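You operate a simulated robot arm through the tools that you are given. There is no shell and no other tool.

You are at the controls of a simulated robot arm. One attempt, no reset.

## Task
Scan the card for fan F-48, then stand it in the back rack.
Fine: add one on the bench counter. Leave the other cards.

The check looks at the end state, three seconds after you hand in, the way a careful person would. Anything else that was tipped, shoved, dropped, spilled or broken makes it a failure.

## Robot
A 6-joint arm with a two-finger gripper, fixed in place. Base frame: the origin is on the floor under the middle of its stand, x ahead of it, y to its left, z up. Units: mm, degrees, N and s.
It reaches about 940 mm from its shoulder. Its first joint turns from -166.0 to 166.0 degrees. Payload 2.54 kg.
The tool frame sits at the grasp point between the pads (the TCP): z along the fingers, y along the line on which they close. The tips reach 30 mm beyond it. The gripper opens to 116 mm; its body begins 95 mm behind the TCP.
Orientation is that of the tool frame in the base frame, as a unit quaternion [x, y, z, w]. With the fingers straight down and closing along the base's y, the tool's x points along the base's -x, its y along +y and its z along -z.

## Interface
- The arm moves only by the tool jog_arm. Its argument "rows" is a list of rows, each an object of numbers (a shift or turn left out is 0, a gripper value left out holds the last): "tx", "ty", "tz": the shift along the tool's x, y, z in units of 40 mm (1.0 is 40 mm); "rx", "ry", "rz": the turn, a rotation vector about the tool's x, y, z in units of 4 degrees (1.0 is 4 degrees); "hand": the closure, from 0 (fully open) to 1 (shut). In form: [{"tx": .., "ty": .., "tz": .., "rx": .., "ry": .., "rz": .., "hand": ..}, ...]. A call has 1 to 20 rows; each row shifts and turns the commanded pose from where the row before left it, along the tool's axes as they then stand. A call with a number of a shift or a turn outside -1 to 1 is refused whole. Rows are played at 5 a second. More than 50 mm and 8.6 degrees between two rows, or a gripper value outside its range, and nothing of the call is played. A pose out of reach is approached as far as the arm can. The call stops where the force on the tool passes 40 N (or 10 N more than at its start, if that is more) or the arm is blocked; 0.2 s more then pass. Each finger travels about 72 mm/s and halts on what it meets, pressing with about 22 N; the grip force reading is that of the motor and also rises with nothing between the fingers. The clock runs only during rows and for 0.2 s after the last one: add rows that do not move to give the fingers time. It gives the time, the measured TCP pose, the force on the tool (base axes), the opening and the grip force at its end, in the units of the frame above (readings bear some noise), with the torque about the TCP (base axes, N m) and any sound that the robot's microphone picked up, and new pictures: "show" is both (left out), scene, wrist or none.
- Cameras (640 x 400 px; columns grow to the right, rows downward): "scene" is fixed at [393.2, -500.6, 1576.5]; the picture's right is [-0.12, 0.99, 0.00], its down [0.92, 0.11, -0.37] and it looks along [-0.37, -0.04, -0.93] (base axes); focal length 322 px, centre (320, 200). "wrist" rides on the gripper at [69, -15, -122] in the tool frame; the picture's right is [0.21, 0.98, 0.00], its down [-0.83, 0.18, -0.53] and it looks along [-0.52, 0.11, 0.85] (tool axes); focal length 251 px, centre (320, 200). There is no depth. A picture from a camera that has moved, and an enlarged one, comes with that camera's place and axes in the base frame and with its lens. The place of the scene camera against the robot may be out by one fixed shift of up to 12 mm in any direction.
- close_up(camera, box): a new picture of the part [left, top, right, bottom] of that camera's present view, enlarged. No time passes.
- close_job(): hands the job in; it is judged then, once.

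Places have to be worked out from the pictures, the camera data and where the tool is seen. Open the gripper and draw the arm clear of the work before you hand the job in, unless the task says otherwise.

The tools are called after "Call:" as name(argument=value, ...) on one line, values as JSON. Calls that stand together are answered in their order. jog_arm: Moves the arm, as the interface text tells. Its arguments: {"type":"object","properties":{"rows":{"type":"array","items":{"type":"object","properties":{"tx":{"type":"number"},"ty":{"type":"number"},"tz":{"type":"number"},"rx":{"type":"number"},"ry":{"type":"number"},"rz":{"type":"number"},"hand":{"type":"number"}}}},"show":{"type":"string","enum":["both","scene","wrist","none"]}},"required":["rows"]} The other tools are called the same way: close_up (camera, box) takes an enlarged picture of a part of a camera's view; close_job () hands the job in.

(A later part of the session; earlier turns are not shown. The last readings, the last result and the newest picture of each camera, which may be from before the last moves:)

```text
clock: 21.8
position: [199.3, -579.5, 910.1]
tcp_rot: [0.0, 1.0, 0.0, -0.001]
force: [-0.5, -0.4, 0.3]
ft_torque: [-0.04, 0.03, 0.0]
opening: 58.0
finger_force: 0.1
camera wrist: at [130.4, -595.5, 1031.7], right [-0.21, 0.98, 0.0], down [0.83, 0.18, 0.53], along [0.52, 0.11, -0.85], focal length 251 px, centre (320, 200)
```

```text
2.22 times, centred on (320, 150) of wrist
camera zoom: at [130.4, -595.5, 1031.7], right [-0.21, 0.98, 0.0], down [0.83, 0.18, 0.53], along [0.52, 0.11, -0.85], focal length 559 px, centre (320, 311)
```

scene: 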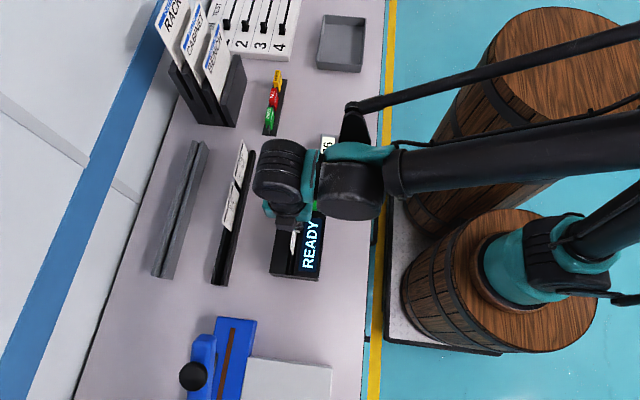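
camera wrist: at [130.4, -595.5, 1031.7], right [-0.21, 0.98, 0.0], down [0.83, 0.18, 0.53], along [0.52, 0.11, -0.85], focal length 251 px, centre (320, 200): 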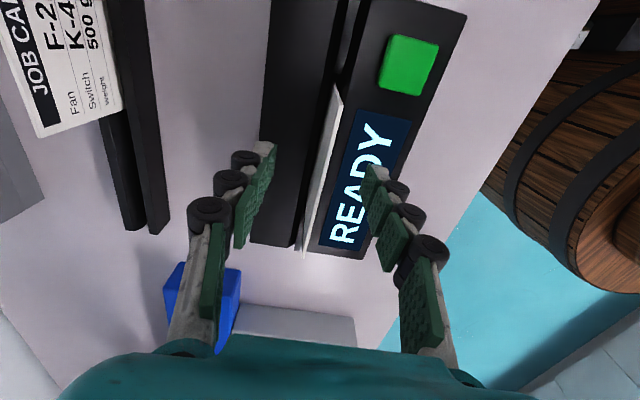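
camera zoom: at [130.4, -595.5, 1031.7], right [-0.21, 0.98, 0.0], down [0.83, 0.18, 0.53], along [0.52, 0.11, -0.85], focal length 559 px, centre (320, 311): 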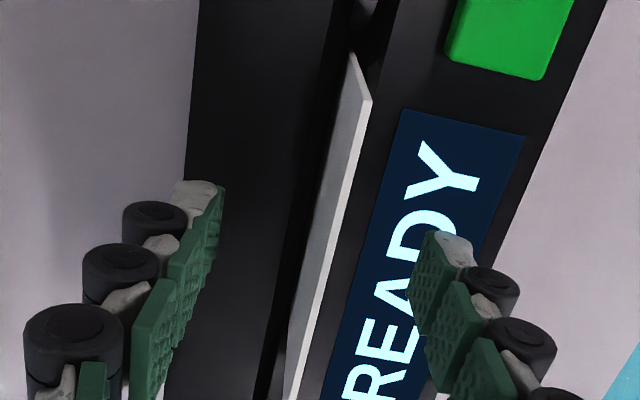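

The card stands upright in the slot. I rise straight up 80 mm, move over to the green button (≈131, −542.5, top ≈864.5) and close the fingers to press with the tips.

Call:
jog_arm(rows=[{"tz": -0.3}, {"tz": -0.6}, {"tz": -0.6}, {"tz": -0.5}, {"tx": 0.6, "ty": 0.3, "hand": 1.0}, {"tx": 0.6, "ty": 0.3}, {"tx": 0.58, "ty": 0.34}, {}, {}], show="both")

Call:
close_up(camera="wrist", box=[240, 80, 440, 280])

```text
clock: 23.8
position: [129.2, -541.1, 989.8]
tcp_rot: [0.0, 1.0, 0.0, 0.0]
force: [0.6, -0.2, -0.6]
ft_torque: [-0.03, -0.01, 0.06]
opening: 0.1
finger_force: 22.1
camera wrist: at [60.0, -557.5, 1111.5], right [-0.21, 0.98, 0.0], down [0.83, 0.18, 0.53], along [0.52, 0.11, -0.85], focal length 251 px, centre (320, 200)
```

scene: 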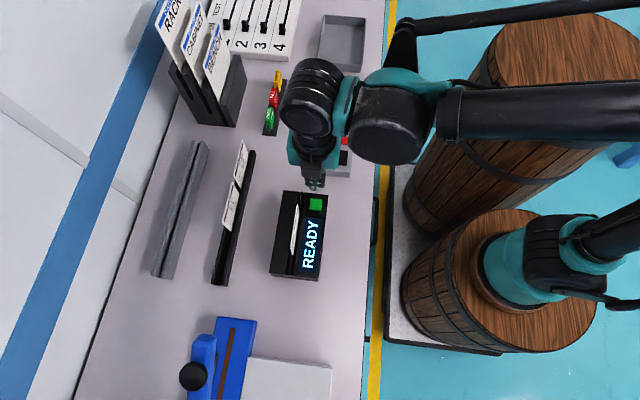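
wrist: 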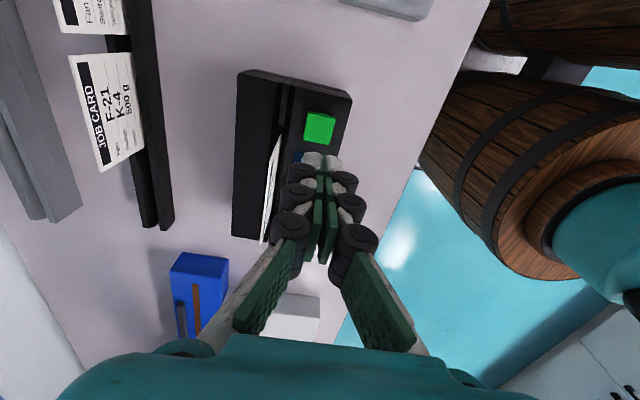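

```text
2.00 times, centred on (340, 180) of wrist
camera zoom: at [60.0, -557.5, 1111.5], right [-0.21, 0.98, 0.0], down [0.83, 0.18, 0.53], along [0.52, 0.11, -0.85], focal length 503 px, centre (280, 240)
```

zoom: 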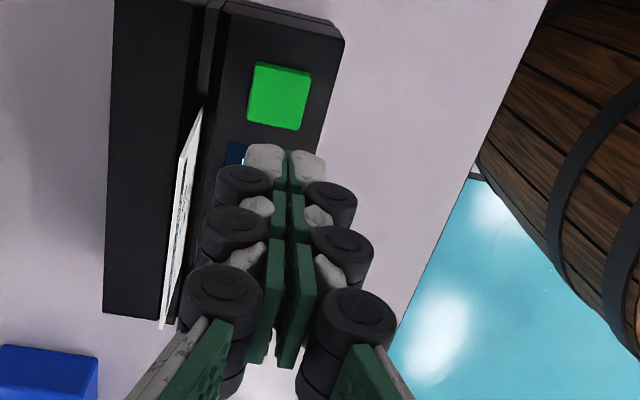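

Closed fingertips are right over the green button and clear of the card. I lower to ~8 mm above it first.

Call:
jog_arm(rows=[{"tz": 0.4}, {"tz": 0.6}, {"tz": 0.6}, {"tz": 0.4}, {"tz": 0.15}, {}], show="wrist")

Call:
close_up(camera="wrist", box=[220, 60, 420, 260])

```text
clock: 25.2
position: [127.2, -540.6, 902.5]
tcp_rot: [0.0, 1.0, 0.0, 0.0]
force: [-0.7, -0.3, 0.2]
ft_torque: [0.01, -0.04, 0.01]
opening: 0.0
finger_force: 22.0
camera wrist: at [58.6, -557.8, 1024.9], right [-0.21, 0.98, 0.0], down [0.83, 0.18, 0.53], along [0.52, 0.11, -0.85], focal length 251 px, centre (320, 200)
```

wrist: 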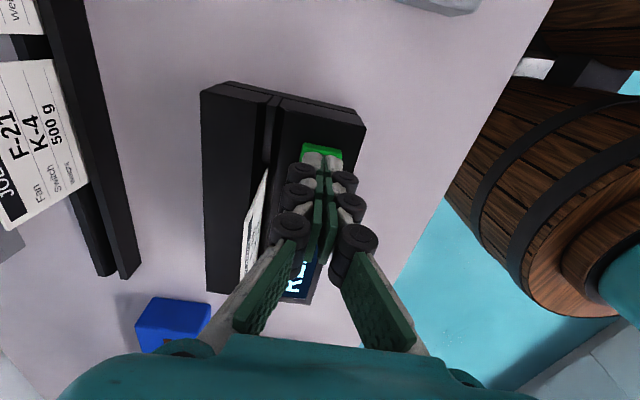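

```text
2.00 times, centred on (320, 160) of wrist
camera zoom: at [58.6, -557.8, 1024.9], right [-0.21, 0.98, 0.0], down [0.83, 0.18, 0.53], along [0.52, 0.11, -0.85], focal length 503 px, centre (320, 280)
```

zoom: 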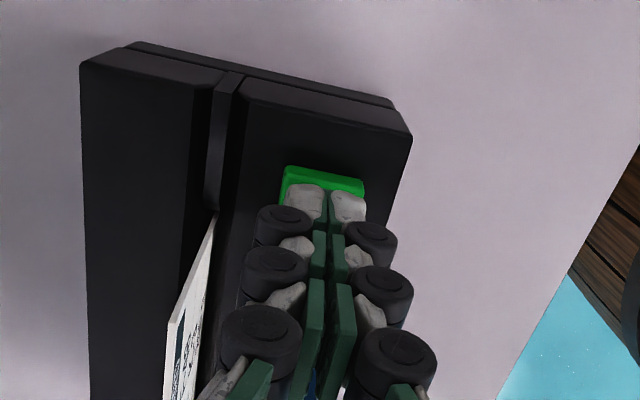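

Tips are just above the green button, card untouched. Now I press down in 2 mm steps.

Call:
jog_arm(rows=[{"tz": 0.05}, {"tz": 0.05}, {"tz": 0.05}, {"tz": 0.05}, {"tz": 0.05}], show="wrist")

```text
clock: 26.4
position: [129.4, -541.2, 890.7]
tcp_rot: [0.0, 1.0, 0.0, 0.0]
force: [-0.7, 0.6, 0.3]
ft_torque: [-0.01, 0.0, 0.01]
opening: 6.0
finger_force: 29.0
camera wrist: at [59.6, -557.5, 1014.2], right [-0.21, 0.98, 0.0], down [0.83, 0.18, 0.53], along [0.52, 0.11, -0.85], focal length 251 px, centre (320, 200)
```

wrist: 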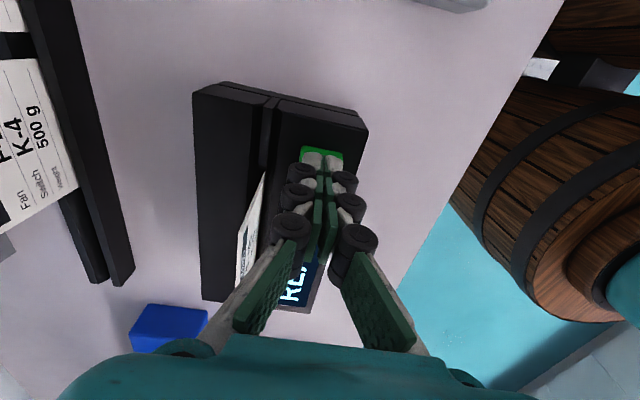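

The opening reading jumped to 6 (grip 29 N) though no tool force shows; I take a closer look before pressing further.

Call:
close_up(camera="wrist", box=[240, 120, 400, 280])

Call:
close_up(camera="scene", box=[240, 130, 380, 290])

```text
2.50 times, centred on (320, 200) of wrist
camera zoom: at [59.6, -557.5, 1014.2], right [-0.21, 0.98, 0.0], down [0.83, 0.18, 0.53], along [0.52, 0.11, -0.85], focal length 629 px, centre (320, 200)
```

zoom: 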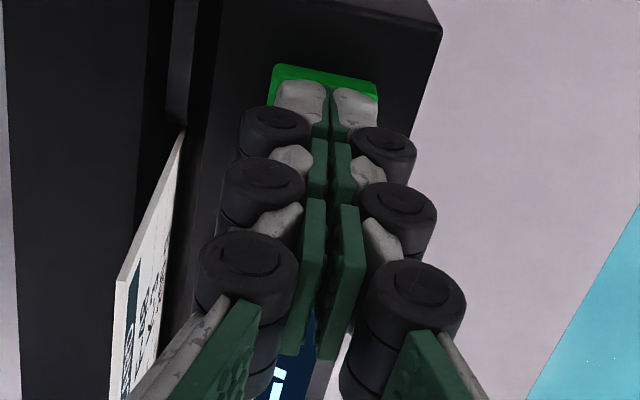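

```text
2.50 times, centred on (310, 210) of scene
camera zoom: at [393.2, -500.6, 1576.5], right [-0.12, 0.99, 0.0], down [0.92, 0.11, -0.37], along [-0.37, -0.04, -0.93], focal length 806 px, centre (345, 175)
```

zoom: 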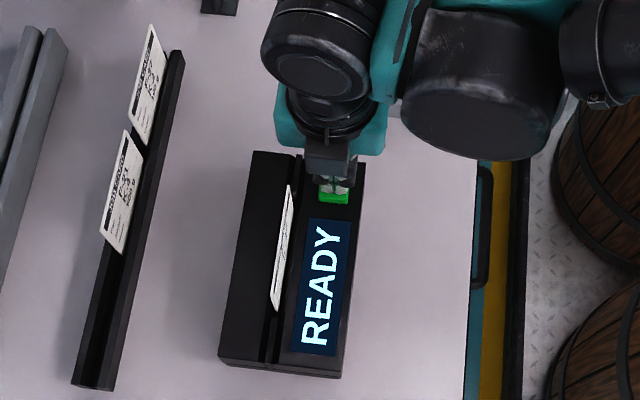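

Display still READY and no force yet: the tips are at the button surface. I press a few mm further in small steps.

Call:
jog_arm(rows=[{"tz": 0.04}, {"tz": 0.04}, {}], show="both")

```text
clock: 27.2
position: [127.7, -541.8, 888.4]
tcp_rot: [0.001, 1.0, -0.001, 0.001]
force: [1.0, -0.5, 1.9]
ft_torque: [0.01, 0.0, -0.03]
opening: 6.2
finger_force: 28.5
heard: click
camera wrist: at [59.3, -557.7, 1010.9], right [-0.21, 0.98, 0.0], down [0.83, 0.18, 0.53], along [0.52, 0.11, -0.85], focal length 251 px, centre (320, 200)
```

scene: 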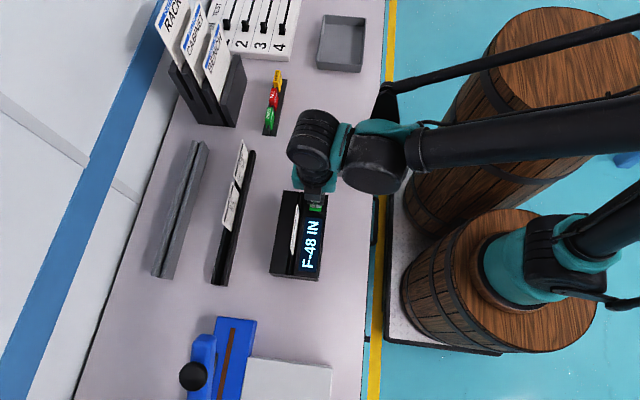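
wrist: 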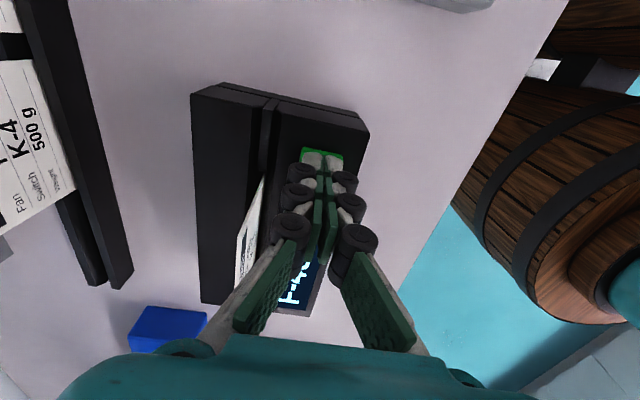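

A click, and the display changed to "F-48 IN". I raise off the button now and confirm the display.

Call:
jog_arm(rows=[{"tz": -0.3}, {"tz": -0.6}, {"tz": -0.8}, {"tz": -0.8}, {}, {}], show="both")

Call:
close_up(camera="scene", box=[240, 130, 380, 290])

Call:
close_up(camera="wrist", box=[200, 50, 400, 250])

```text
clock: 28.6
position: [128.3, -541.0, 990.7]
tcp_rot: [0.0, 1.0, 0.0, 0.0]
force: [-0.3, 0.4, 0.3]
ft_torque: [-0.01, -0.01, 0.01]
opening: 0.0
finger_force: 28.7
camera wrist: at [59.2, -557.6, 1111.7], right [-0.21, 0.98, 0.0], down [0.83, 0.18, 0.53], along [0.52, 0.11, -0.85], focal length 251 px, centre (320, 200)
```

scene: 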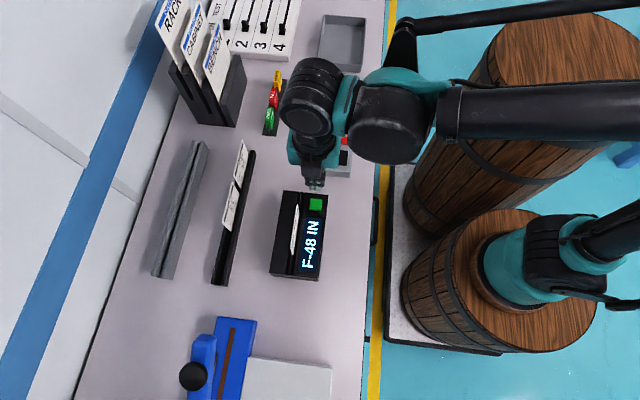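
wrist: 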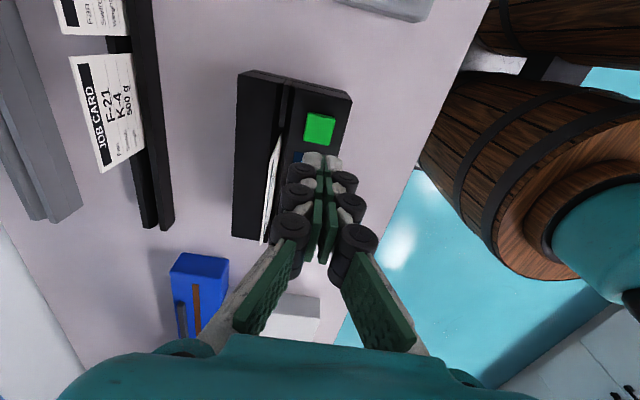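

```text
2.50 times, centred on (310, 210) of scene
camera zoom: at [393.2, -500.6, 1576.5], right [-0.12, 0.99, 0.0], down [0.92, 0.11, -0.37], along [-0.37, -0.04, -0.93], focal length 806 px, centre (345, 175)
```

zoom: 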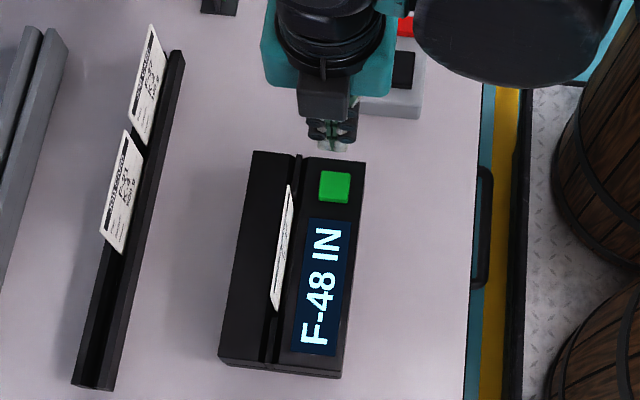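

```text
2.00 times, centred on (300, 150) of wrist
camera zoom: at [59.2, -557.6, 1111.7], right [-0.21, 0.98, 0.0], down [0.83, 0.18, 0.53], along [0.52, 0.11, -0.85], focal length 503 px, centre (360, 300)
```

zoom: 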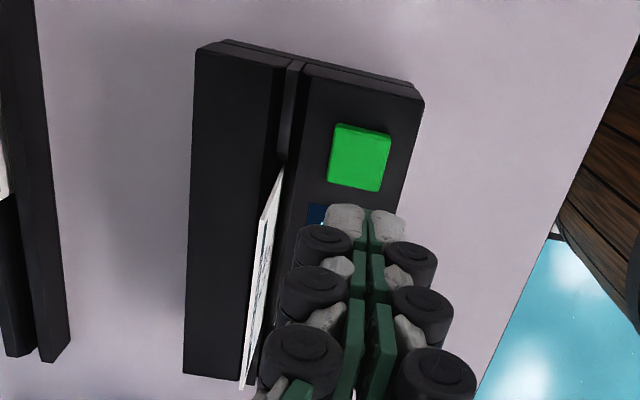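

Display confirms "F-48 IN". Now I go back above the card with the gripper half open to pick it up again.

Call:
jog_arm(rows=[{"tx": -0.58, "ty": -0.34, "hand": 0.5}, {"tx": -0.6, "ty": -0.3}, {"tx": -0.6, "ty": -0.3}, {"tz": 0.5}, {"tz": 0.5}, {}, {}], show="wrist")

Call:
close_up(camera="wrist", box=[240, 80, 400, 240])

```text
clock: 30.2
position: [198.2, -579.3, 951.6]
tcp_rot: [0.0, 1.0, 0.0, 0.001]
force: [0.2, 0.5, 0.2]
ft_torque: [0.01, -0.01, -0.01]
opening: 58.0
finger_force: 0.1
camera wrist: at [129.8, -595.1, 1073.2], right [-0.21, 0.98, 0.0], down [0.83, 0.18, 0.53], along [0.52, 0.11, -0.85], focal length 251 px, centre (320, 200)
```

wrist: 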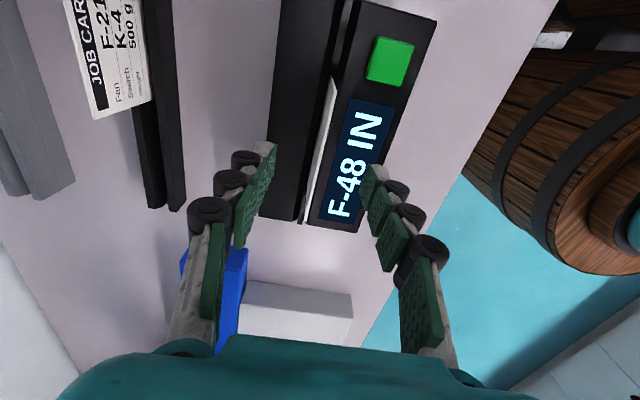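

```text
2.50 times, centred on (320, 160) of wrist
camera zoom: at [129.8, -595.1, 1073.2], right [-0.21, 0.98, 0.0], down [0.83, 0.18, 0.53], along [0.52, 0.11, -0.85], focal length 629 px, centre (320, 300)
```

zoom: 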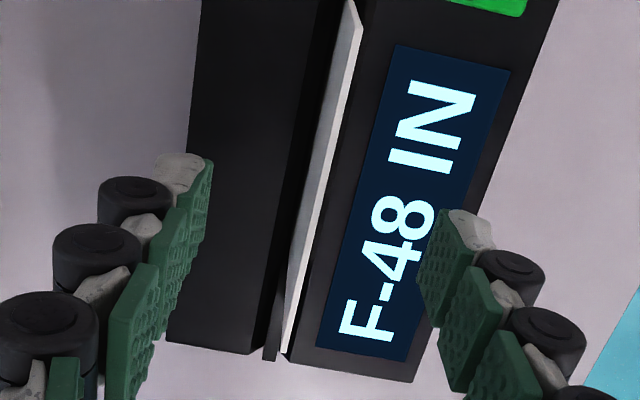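

The card is centred between the fingers (offset ~0.2 mm). I descend to the same grip height, close, and then lift.

Call:
jog_arm(rows=[{"tz": 0.4}, {"tz": 0.4}, {"tz": 0.22}, {"hand": 1.0}, {}, {}, {}], show="wrist")

```text
clock: 31.8
position: [200.1, -579.0, 908.4]
tcp_rot: [0.0, 1.0, 0.0, 0.0]
force: [-0.4, -0.3, 0.6]
ft_torque: [-0.01, 0.0, -0.01]
opening: 6.1
finger_force: 22.5
camera wrist: at [130.7, -595.4, 1030.6], right [-0.21, 0.98, 0.0], down [0.83, 0.18, 0.53], along [0.52, 0.11, -0.85], focal length 251 px, centre (320, 200)
```

wrist: 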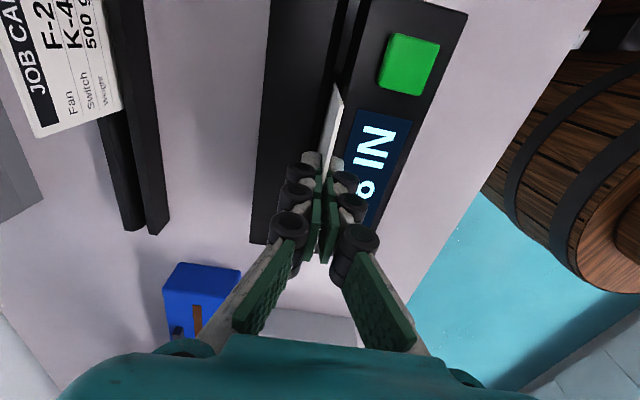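

Card gripped again. I lift it 100 mm straight up out of the reader, then carry it toward the back rack at (130, −868), bottom edge above the other cards' tops.

Call:
jog_arm(rows=[{"tz": -0.2}, {"tz": -0.4}, {"tz": -0.6}, {"tz": -0.6}, {"tz": -0.7}, {}], show="both")

```text
clock: 33.2
position: [200.5, -579.8, 1008.3]
tcp_rot: [0.0, 1.0, -0.001, 0.0]
force: [0.8, 0.2, 0.4]
ft_torque: [0.0, 0.0, 0.02]
opening: 5.8
finger_force: 22.1
camera wrist: at [131.3, -594.7, 1130.7], right [-0.21, 0.98, 0.0], down [0.83, 0.18, 0.53], along [0.52, 0.11, -0.85], focal length 251 px, centre (320, 200)
```

scene: 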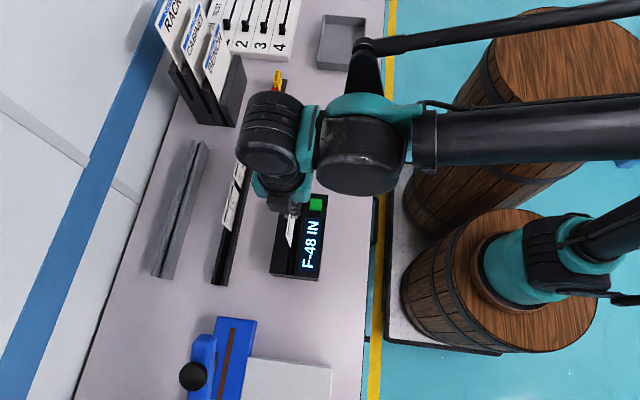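
wrist: 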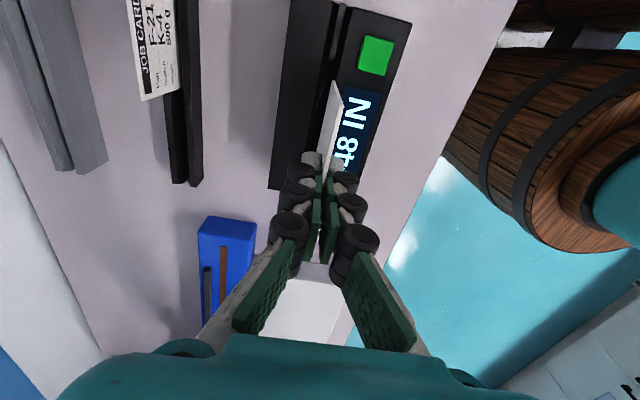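

Card is out and the reader shows "F-48 IN". The white panel is a wall at y≈−993; the wrist extends only ~45 mm past the TCP, so y=−868 is fine. Moving over the back rack.

Call:
jog_arm(rows=[{"tx": 0.1, "ty": -0.4}, {"tx": 0.15, "ty": -0.7}, {"tx": 0.15, "ty": -0.8}, {"tx": 0.15, "ty": -0.8}, {"tx": 0.15, "ty": -0.8}, {"tx": 0.15, "ty": -0.8}, {"tx": 0.15, "ty": -0.8}, {"tx": 0.15, "ty": -0.8}, {"tx": 0.15, "ty": -0.6}, {"tx": 0.1, "ty": -0.4}, {}, {}], show="both")

Call:
close_up(camera="wrist", box=[240, 0, 440, 200])

```text
clock: 35.8
position: [142.0, -855.3, 1007.8]
tcp_rot: [0.0, 1.0, 0.0, 0.0]
force: [-0.2, 0.3, 0.9]
ft_torque: [-0.02, 0.01, 0.01]
opening: 5.9
finger_force: 22.3
camera wrist: at [73.4, -871.6, 1131.0], right [-0.21, 0.98, 0.0], down [0.83, 0.18, 0.53], along [0.52, 0.11, -0.85], focal length 251 px, centre (320, 200)
```

scene: 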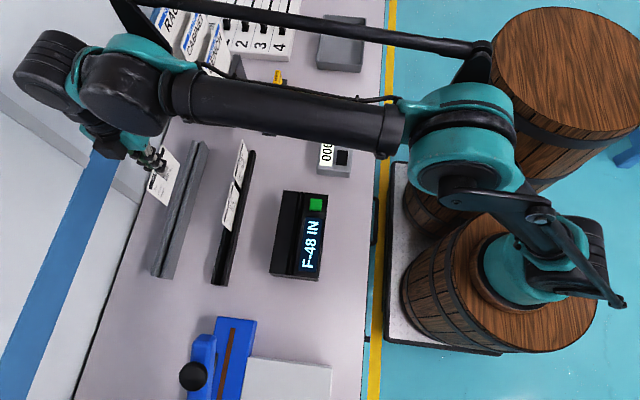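
wrist: 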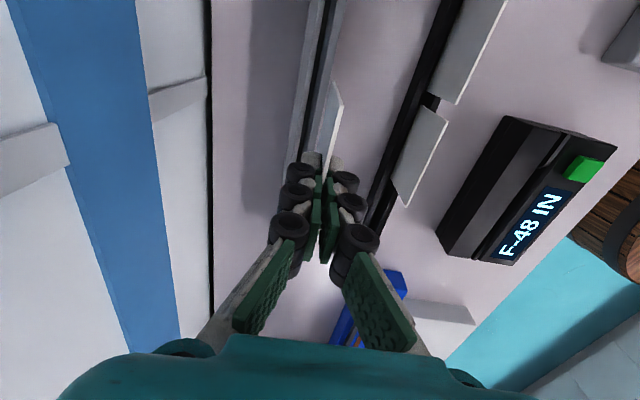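

```text
2.00 times, centred on (340, 100) of wrist
camera zoom: at [73.4, -871.6, 1131.0], right [-0.21, 0.98, 0.0], down [0.83, 0.18, 0.53], along [0.52, 0.11, -0.85], focal length 503 px, centre (280, 400)
```

zoom: 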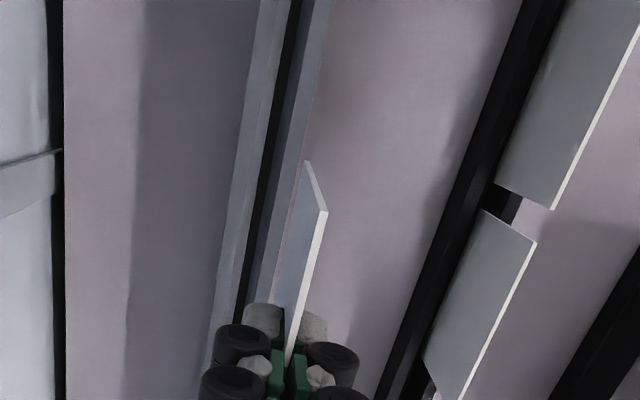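

The rack's slot is directly below the wrist camera (y≈−871), i.e. 15 mm further −y than the card. I shift −15 mm and lower to about 15 mm above the rack, then recheck.

Call:
jog_arm(rows=[{"ty": -0.375}, {"tz": 0.4}, {"tz": 0.5}, {"tz": 0.5}, {"tz": 0.3}, {}, {}], show="wrist")

Call:
close_up(camera="wrist", box=[280, 20, 400, 170])

Call:
close_up(camera="wrist", box=[300, 60, 360, 110])

Call:
close_up(camera="scene", box=[20, 60, 240, 290])

```text
clock: 37.4
position: [143.1, -871.5, 939.8]
tcp_rot: [0.0, 1.0, 0.0, 0.001]
force: [0.4, 0.2, 0.7]
ft_torque: [-0.01, -0.01, -0.03]
opening: 5.9
finger_force: 22.4
camera wrist: at [74.5, -887.3, 1061.4], right [-0.21, 0.98, 0.0], down [0.83, 0.18, 0.53], along [0.52, 0.11, -0.85], focal length 251 px, centre (320, 200)
```

wrist: 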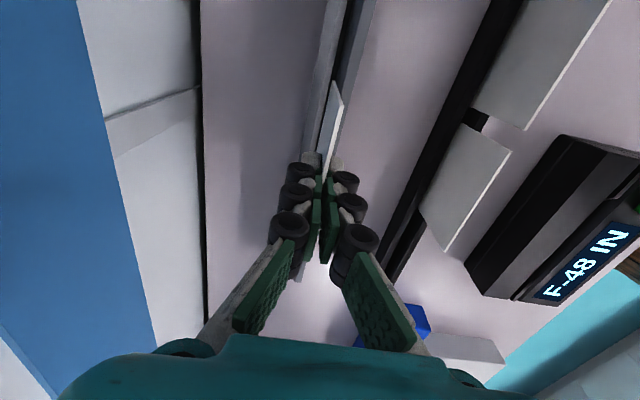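

```text
2.67 times, centred on (340, 95) of wrist
camera zoom: at [74.5, -887.3, 1061.4], right [-0.21, 0.98, 0.0], down [0.83, 0.18, 0.53], along [0.52, 0.11, -0.85], focal length 670 px, centre (267, 480)
```

zoom: 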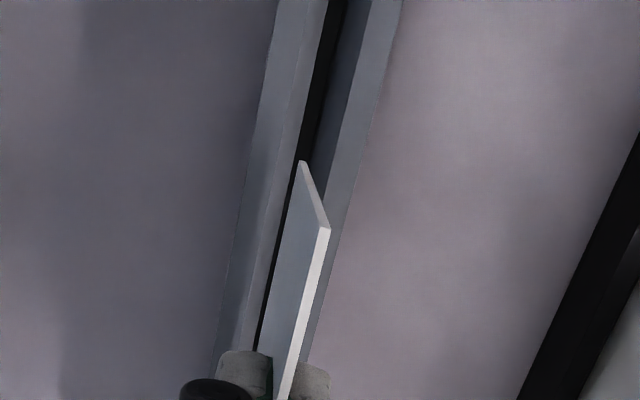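

```text
8.00 times, centred on (330, 85) of wrist
camera zoom: at [74.5, -887.3, 1061.4], right [-0.21, 0.98, 0.0], down [0.83, 0.18, 0.53], along [0.52, 0.11, -0.85], focal length 2012 px, centre (240, 1120)
```

zoom: 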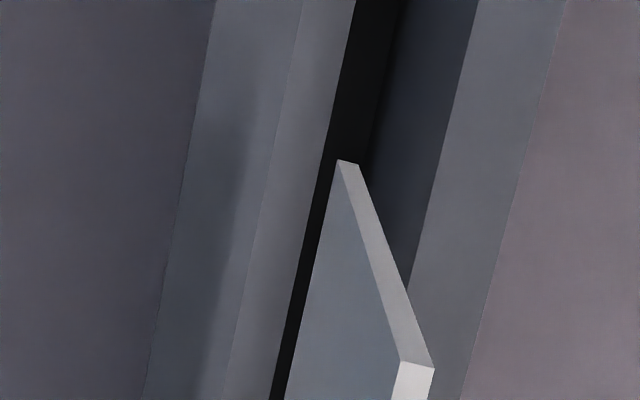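

```text
1.74 times, centred on (130, 175) of scene
camera zoom: at [393.2, -500.6, 1576.5], right [-0.12, 0.99, 0.0], down [0.92, 0.11, -0.37], along [-0.37, -0.04, -0.93], focal length 560 px, centre (650, 244)
```

zoom: 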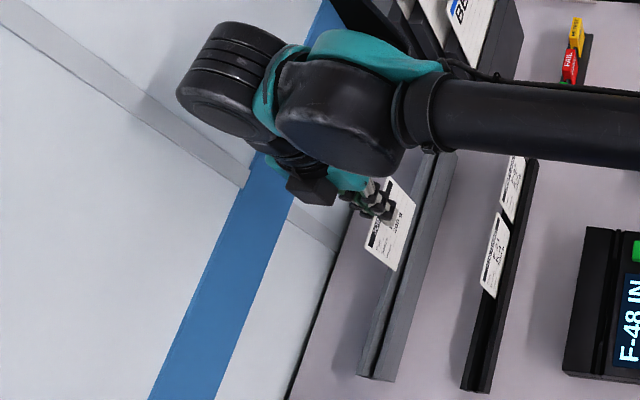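

Compared at close range, the slot centre is ~1.3–1.6 mm toward +y of the card's lower edge. I nudge +1.3 mm, lower 10 mm, and check again.

Call:
jog_arm(rows=[{"ty": 0.033}, {"tz": 0.25}, {}, {}], show="wrist")

Call:
close_up(camera="wrist", box=[300, 60, 360, 110])

```text
clock: 38.4
position: [144.3, -869.4, 930.3]
tcp_rot: [0.001, 1.0, -0.001, 0.0]
force: [-1.1, 0.2, 0.4]
ft_torque: [0.02, 0.02, 0.0]
opening: 5.9
finger_force: 21.9
camera wrist: at [74.2, -885.8, 1052.5], right [-0.21, 0.98, 0.0], down [0.83, 0.18, 0.53], along [0.52, 0.11, -0.85], focal length 251 px, centre (320, 200)
```

wrist: 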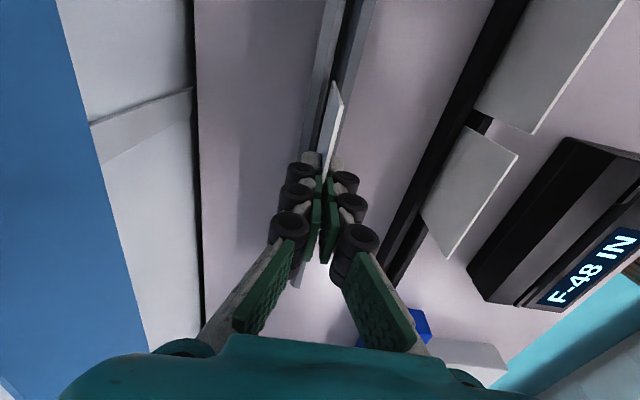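

```text
8.00 times, centred on (330, 85) of wrist
camera zoom: at [74.2, -885.8, 1052.5], right [-0.21, 0.98, 0.0], down [0.83, 0.18, 0.53], along [0.52, 0.11, -0.85], focal length 2012 px, centre (240, 1120)
```

zoom: 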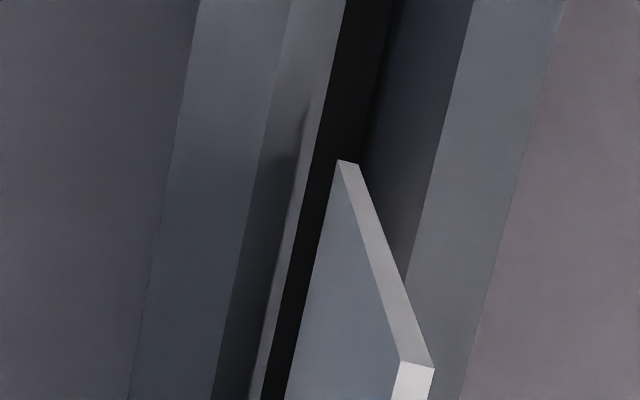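

Now within ~0.6 mm of centre. One more +0.5 mm nudge and I lower gently into the slot, stepwise with force watch.

Call:
jog_arm(rows=[{"ty": 0.012}, {"tz": 0.12}, {"tz": 0.12}, {"tz": 0.12}, {"tz": 0.12}, {}], show="wrist")

Call:
close_up(camera="wrist", box=[300, 60, 360, 110])

```text
clock: 39.8
position: [144.7, -869.4, 911.3]
tcp_rot: [-0.001, 1.0, 0.001, 0.0]
force: [-0.2, 1.1, 0.3]
ft_torque: [-0.01, 0.01, -0.01]
opening: 6.0
finger_force: 22.3
camera wrist: at [74.9, -885.1, 1033.3], right [-0.21, 0.98, 0.0], down [0.83, 0.18, 0.53], along [0.52, 0.11, -0.85], focal length 251 px, centre (320, 200)
```

wrist: 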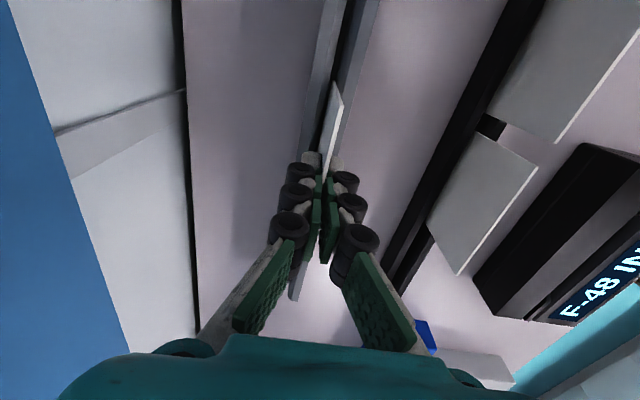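

```text
8.00 times, centred on (330, 85) of wrist
camera zoom: at [74.9, -885.1, 1033.3], right [-0.21, 0.98, 0.0], down [0.83, 0.18, 0.53], along [0.52, 0.11, -0.85], focal length 2012 px, centre (240, 1120)
```

zoom: 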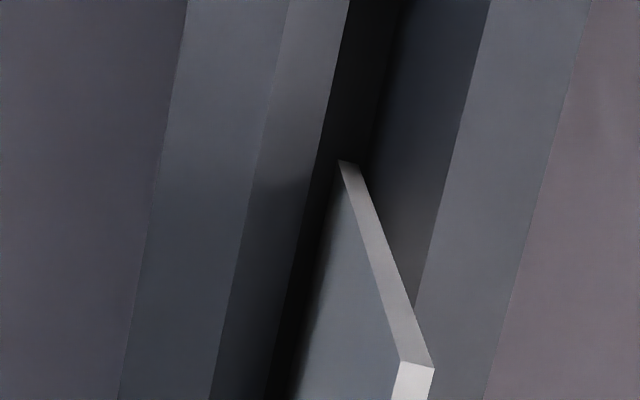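

The card's lower edge is inside the slot mouth with no notable force. Continuing down in 3 mm steps until it seats.

Call:
jog_arm(rows=[{"tz": 0.08}, {"tz": 0.08}, {"tz": 0.08}, {"tz": 0.08}, {}], show="wrist")

Call:
close_up(camera="wrist", box=[300, 60, 360, 110])

```text
clock: 41.0
position: [142.9, -867.9, 898.2]
tcp_rot: [0.0, 1.0, -0.001, 0.0]
force: [-0.3, -0.6, 20.5]
ft_torque: [-0.08, 0.0, 0.02]
opening: 6.2
finger_force: 22.2
camera wrist: at [74.5, -884.4, 1020.5], right [-0.21, 0.98, 0.0], down [0.83, 0.18, 0.53], along [0.52, 0.11, -0.85], focal length 251 px, centre (320, 200)
```

wrist: 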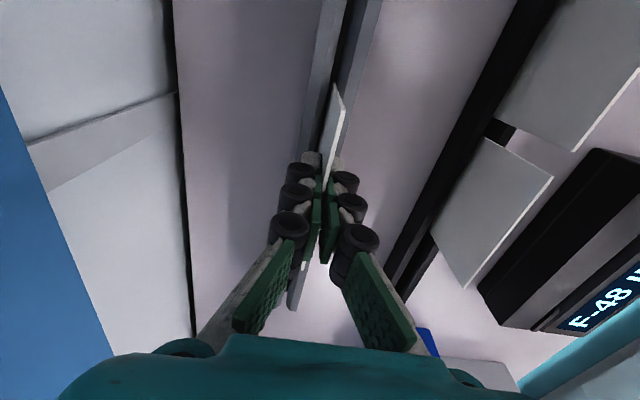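

```text
8.00 times, centred on (330, 85) of wrist
camera zoom: at [74.5, -884.4, 1020.5], right [-0.21, 0.98, 0.0], down [0.83, 0.18, 0.53], along [0.52, 0.11, -0.85], focal length 2012 px, centre (240, 1120)
```

zoom: 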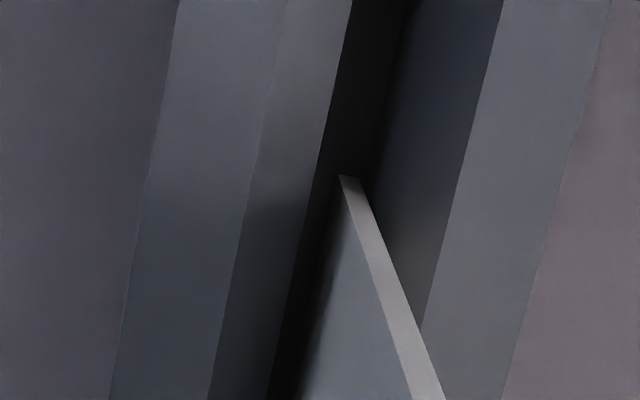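

Firm upward contact (20 N) with the card ~20 mm below the rack top: it's seated on the slot floor. I ease off slightly and open the fingers gently.

Call:
jog_arm(rows=[{"tz": -0.02}, {}, {"hand": 0.92}, {"hand": 0.85}, {"hand": 0.7}, {"hand": 0.6}, {}, {}], show="both")

Call:
close_up(camera="wrist", box=[240, 60, 400, 260])

Call:
close_up(camera="scene", box=[80, 100, 260, 290])

```text
clock: 42.8
position: [144.3, -868.3, 897.5]
tcp_rot: [0.0, 1.0, 0.0, 0.001]
force: [0.5, 0.1, 0.6]
ft_torque: [0.04, 0.0, 0.03]
opening: 46.5
finger_force: 0.1
camera wrist: at [74.2, -885.3, 1020.4], right [-0.21, 0.98, 0.0], down [0.83, 0.18, 0.53], along [0.52, 0.11, -0.85], focal length 251 px, centre (320, 200)
```

scene: 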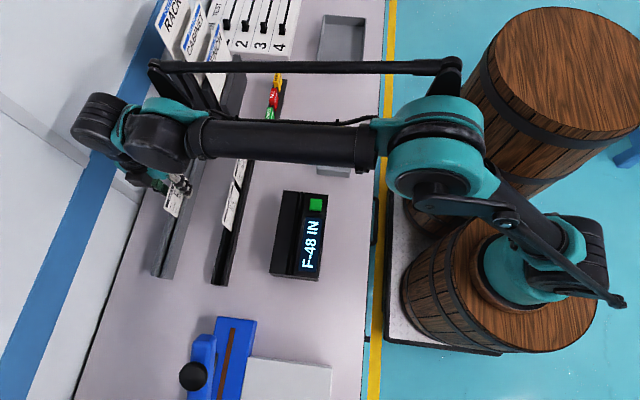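
wrist: 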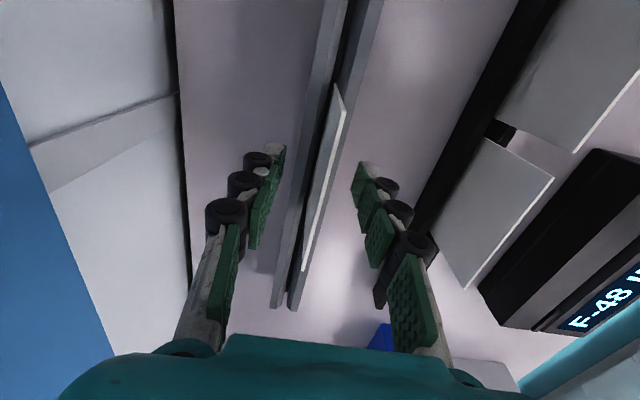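

```text
2.00 times, centred on (320, 160) of wrist
camera zoom: at [74.2, -885.3, 1020.4], right [-0.21, 0.98, 0.0], down [0.83, 0.18, 0.53], along [0.52, 0.11, -0.85], focal length 503 px, centre (320, 280)
```

zoom: 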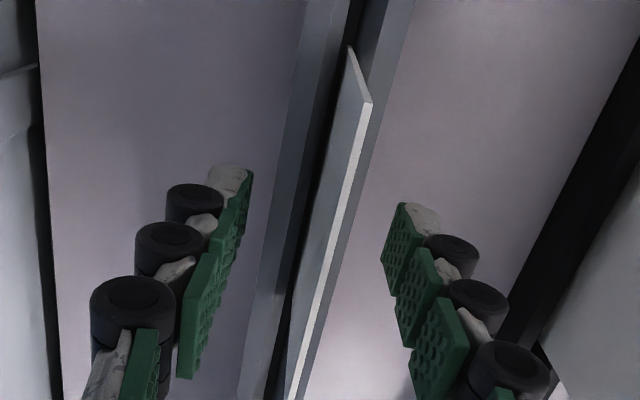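

```text
2.11 times, centred on (170, 195) of scene
camera zoom: at [393.2, -500.6, 1576.5], right [-0.12, 0.99, 0.0], down [0.92, 0.11, -0.37], along [-0.37, -0.04, -0.93], focal length 678 px, centre (636, 210)
```

zoom: 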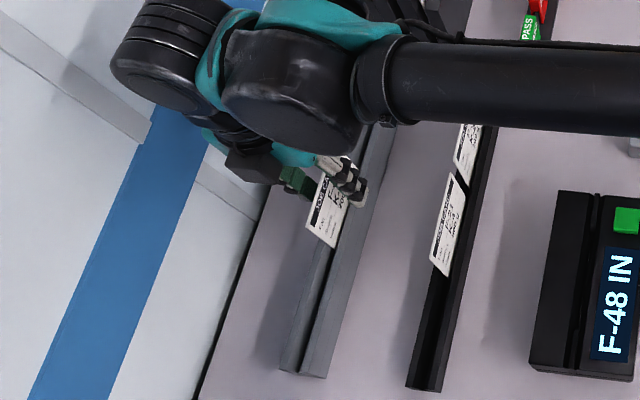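

The card stands on its own in the back rack. I rise straight up 110 mm and look back at it.

Call:
jog_arm(rows=[{"tz": -0.3}, {"tz": -0.5}, {"tz": -0.6}, {"tz": -0.7}, {"tz": -0.65}, {}, {}], show="both")

Call:
close_up(camera="scene", box=[80, 100, 260, 290])

Call:
close_up(camera="wrist", box=[240, 0, 440, 260])

```text
clock: 44.4
position: [145.3, -869.0, 1008.5]
tcp_rot: [0.0, 1.0, 0.0, 0.0]
force: [-1.2, -0.1, 0.4]
ft_torque: [0.01, 0.0, 0.02]
opening: 46.5
finger_force: 0.0
camera wrist: at [75.9, -884.6, 1131.4], right [-0.21, 0.98, 0.0], down [0.83, 0.18, 0.53], along [0.52, 0.11, -0.85], focal length 251 px, centre (320, 200)
```

scene: 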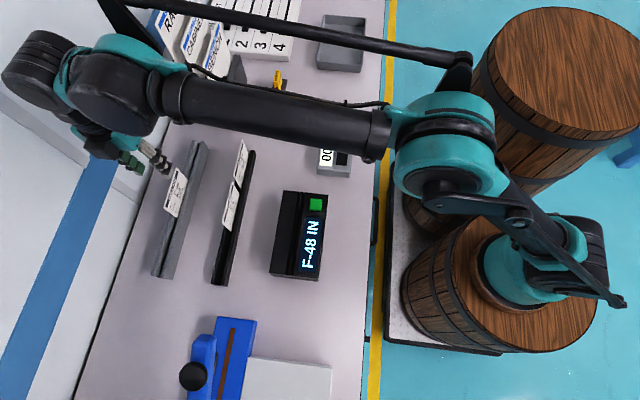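
wrist: 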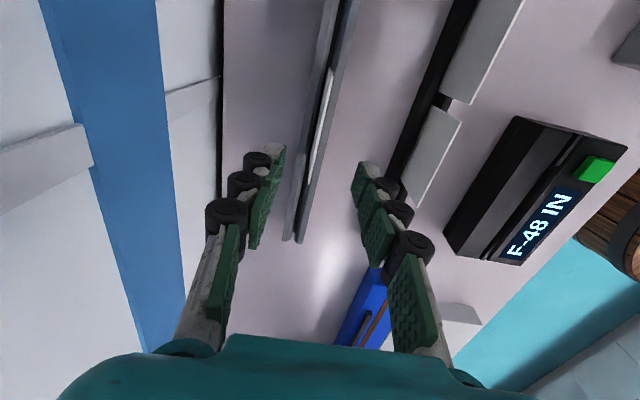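

```text
2.11 times, centred on (170, 195) of scene
camera zoom: at [393.2, -500.6, 1576.5], right [-0.12, 0.99, 0.0], down [0.92, 0.11, -0.37], along [-0.37, -0.04, -0.93], focal length 678 px, centre (636, 210)
```

zoom: 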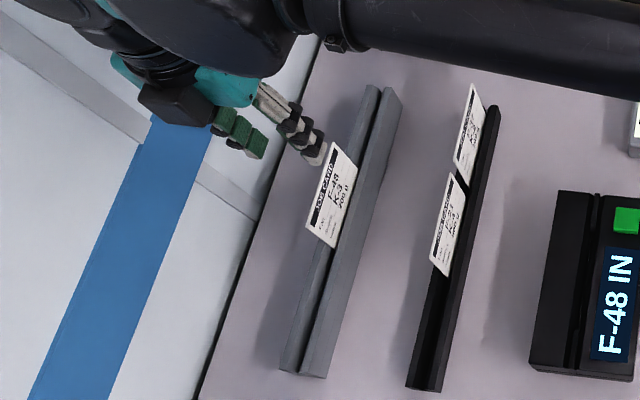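

```text
1.54 times, centred on (340, 130) of wrist
camera zoom: at [75.9, -884.6, 1131.4], right [-0.21, 0.98, 0.0], down [0.83, 0.18, 0.53], along [0.52, 0.11, -0.85], focal length 387 px, centre (289, 308)
```

zoom: 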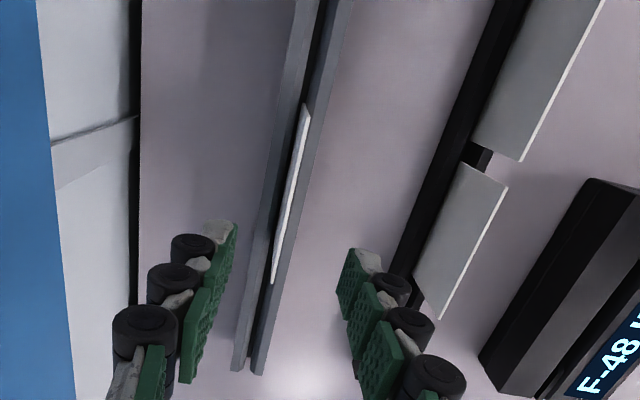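

F-48 stands in the back rack and both other cards are untouched. Next is the counter (buttons at about x −15 black, x −66 red, y −491, z 836). I move to view it from above, closing the fingers on the way.

Call:
jog_arm(rows=[{"tx": 0.3, "ty": 0.5, "hand": 1.0}, {"tx": 0.5, "ty": 0.75}, {"tx": 0.5, "ty": 0.75}, {"tx": 0.5, "ty": 0.8}, {"tx": 0.5, "ty": 0.8}, {"tx": 0.5, "ty": 0.8}, {"tx": 0.5, "ty": 0.8}, {"tx": 0.6, "ty": 0.8, "tz": 0.1}, {"tx": 0.6, "ty": 0.8, "tz": 0.1}, {"tx": 0.6, "ty": 0.8, "tz": 0.1}, {"tx": 0.6, "ty": 0.8, "tz": 0.1}, {"tx": 0.6, "ty": 0.6, "tz": 0.1}, {"tx": 0.3, "ty": 0.1, "tz": 0.1}, {}, {}], show="both")

Call:
close_up(camera="wrist", box=[220, 50, 420, 200])

```text
clock: 47.6
position: [-118.8, -505.0, 985.5]
tcp_rot: [0.001, 1.0, 0.0, 0.0]
force: [0.1, 0.3, -0.1]
ft_torque: [-0.01, 0.0, 0.01]
opening: 0.0
finger_force: 21.6
camera wrist: at [-188.1, -520.7, 1107.4], right [-0.21, 0.98, 0.0], down [0.83, 0.18, 0.53], along [0.52, 0.11, -0.85], focal length 251 px, centre (320, 200)
```

scene: 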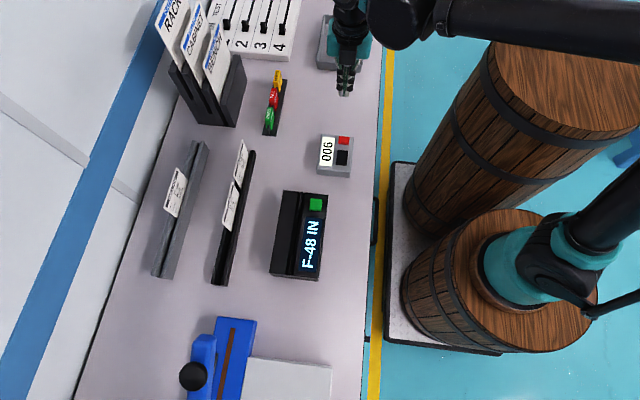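
wrist: 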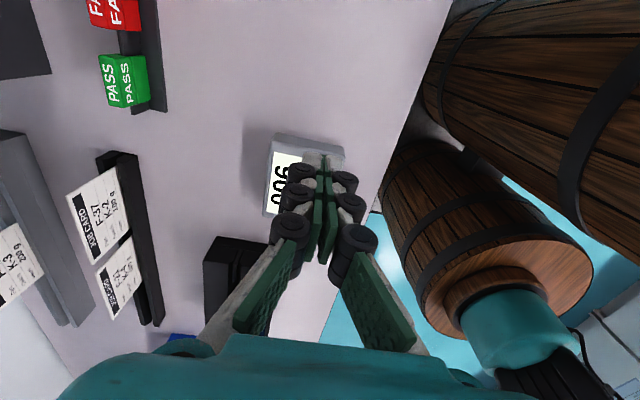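

```text
2.67 times, centred on (320, 125) of wrist
camera zoom: at [-188.1, -520.7, 1107.4], right [-0.21, 0.98, 0.0], down [0.83, 0.18, 0.53], along [0.52, 0.11, -0.85], focal length 670 px, centre (320, 400)
```

zoom: 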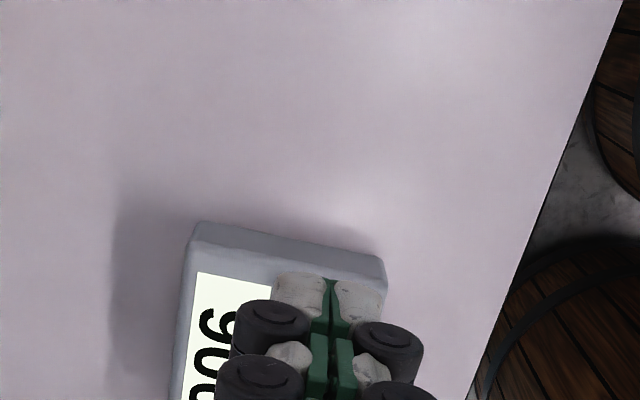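

Call:
close_up(camera="scene", box=[310, 125, 370, 185])

Call:
close_up(camera="scene", box=[150, 130, 260, 290])

```text
6.67 times, centred on (340, 155) of scene
camera zoom: at [393.2, -500.6, 1576.5], right [-0.12, 0.99, 0.0], down [0.92, 0.11, -0.37], along [-0.37, -0.04, -0.93], focal length 2148 px, centre (187, 500)
```

zoom: 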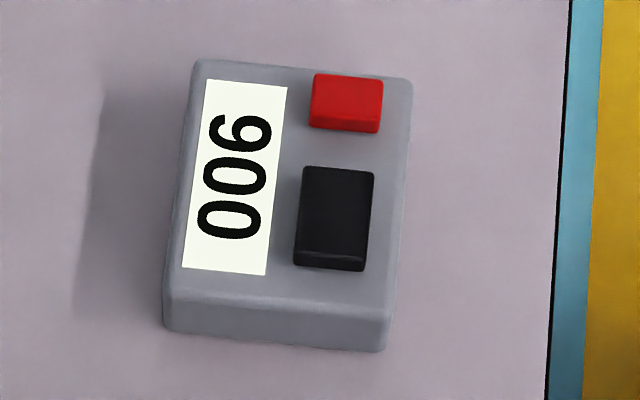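

```text
2.50 times, centred on (205, 210) of scene
camera zoom: at [393.2, -500.6, 1576.5], right [-0.12, 0.99, 0.0], down [0.92, 0.11, -0.37], along [-0.37, -0.04, -0.93], focal length 806 px, centre (608, 175)
```

zoom: 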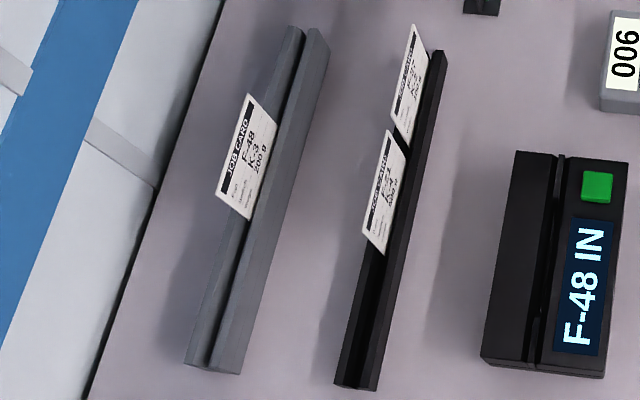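

Reader and cards look right; no labels on the counter, but by convention the large black key counts and the small red one resets. I move over the black key (≈ −15, −493) to align the closed tips.

Call:
jog_arm(rows=[{"tx": -0.5}, {"tx": -0.7, "ty": 0.1}, {"tx": -0.7, "ty": 0.1}, {"tx": -0.5, "ty": 0.1, "tz": 0.2}, {"tx": -0.245, "tz": 0.25}, {}, {}], show="both")

Call:
close_up(camera="wrist", box=[220, 50, 420, 220])

```text
clock: 49.2
position: [-16.4, -491.6, 968.9]
tcp_rot: [0.0, 1.0, 0.0, 0.0]
force: [-0.1, 0.7, 1.1]
ft_torque: [0.0, 0.01, -0.02]
opening: 0.0
finger_force: 22.1
camera wrist: at [-84.4, -507.7, 1090.6], right [-0.21, 0.98, 0.0], down [0.83, 0.18, 0.53], along [0.52, 0.11, -0.85], focal length 251 px, centre (320, 200)
```

scene: 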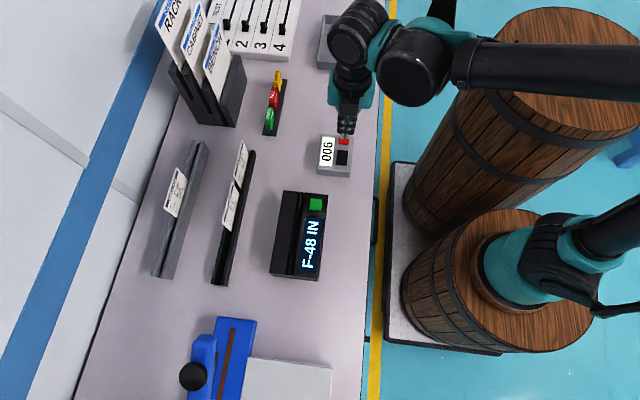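
wrist: 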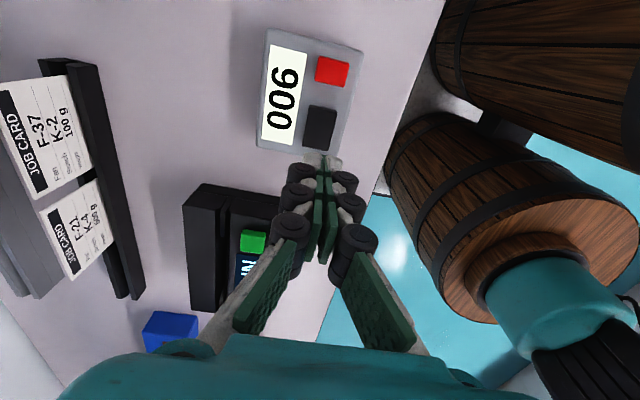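

```text
2.35 times, centred on (320, 135) of wrist
camera zoom: at [-84.4, -507.7, 1090.6], right [-0.21, 0.98, 0.0], down [0.83, 0.18, 0.53], along [0.52, 0.11, -0.85], focal length 592 px, centre (320, 353)
```

zoom: 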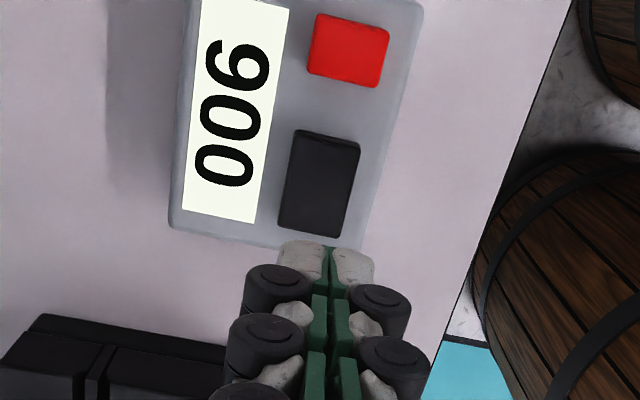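

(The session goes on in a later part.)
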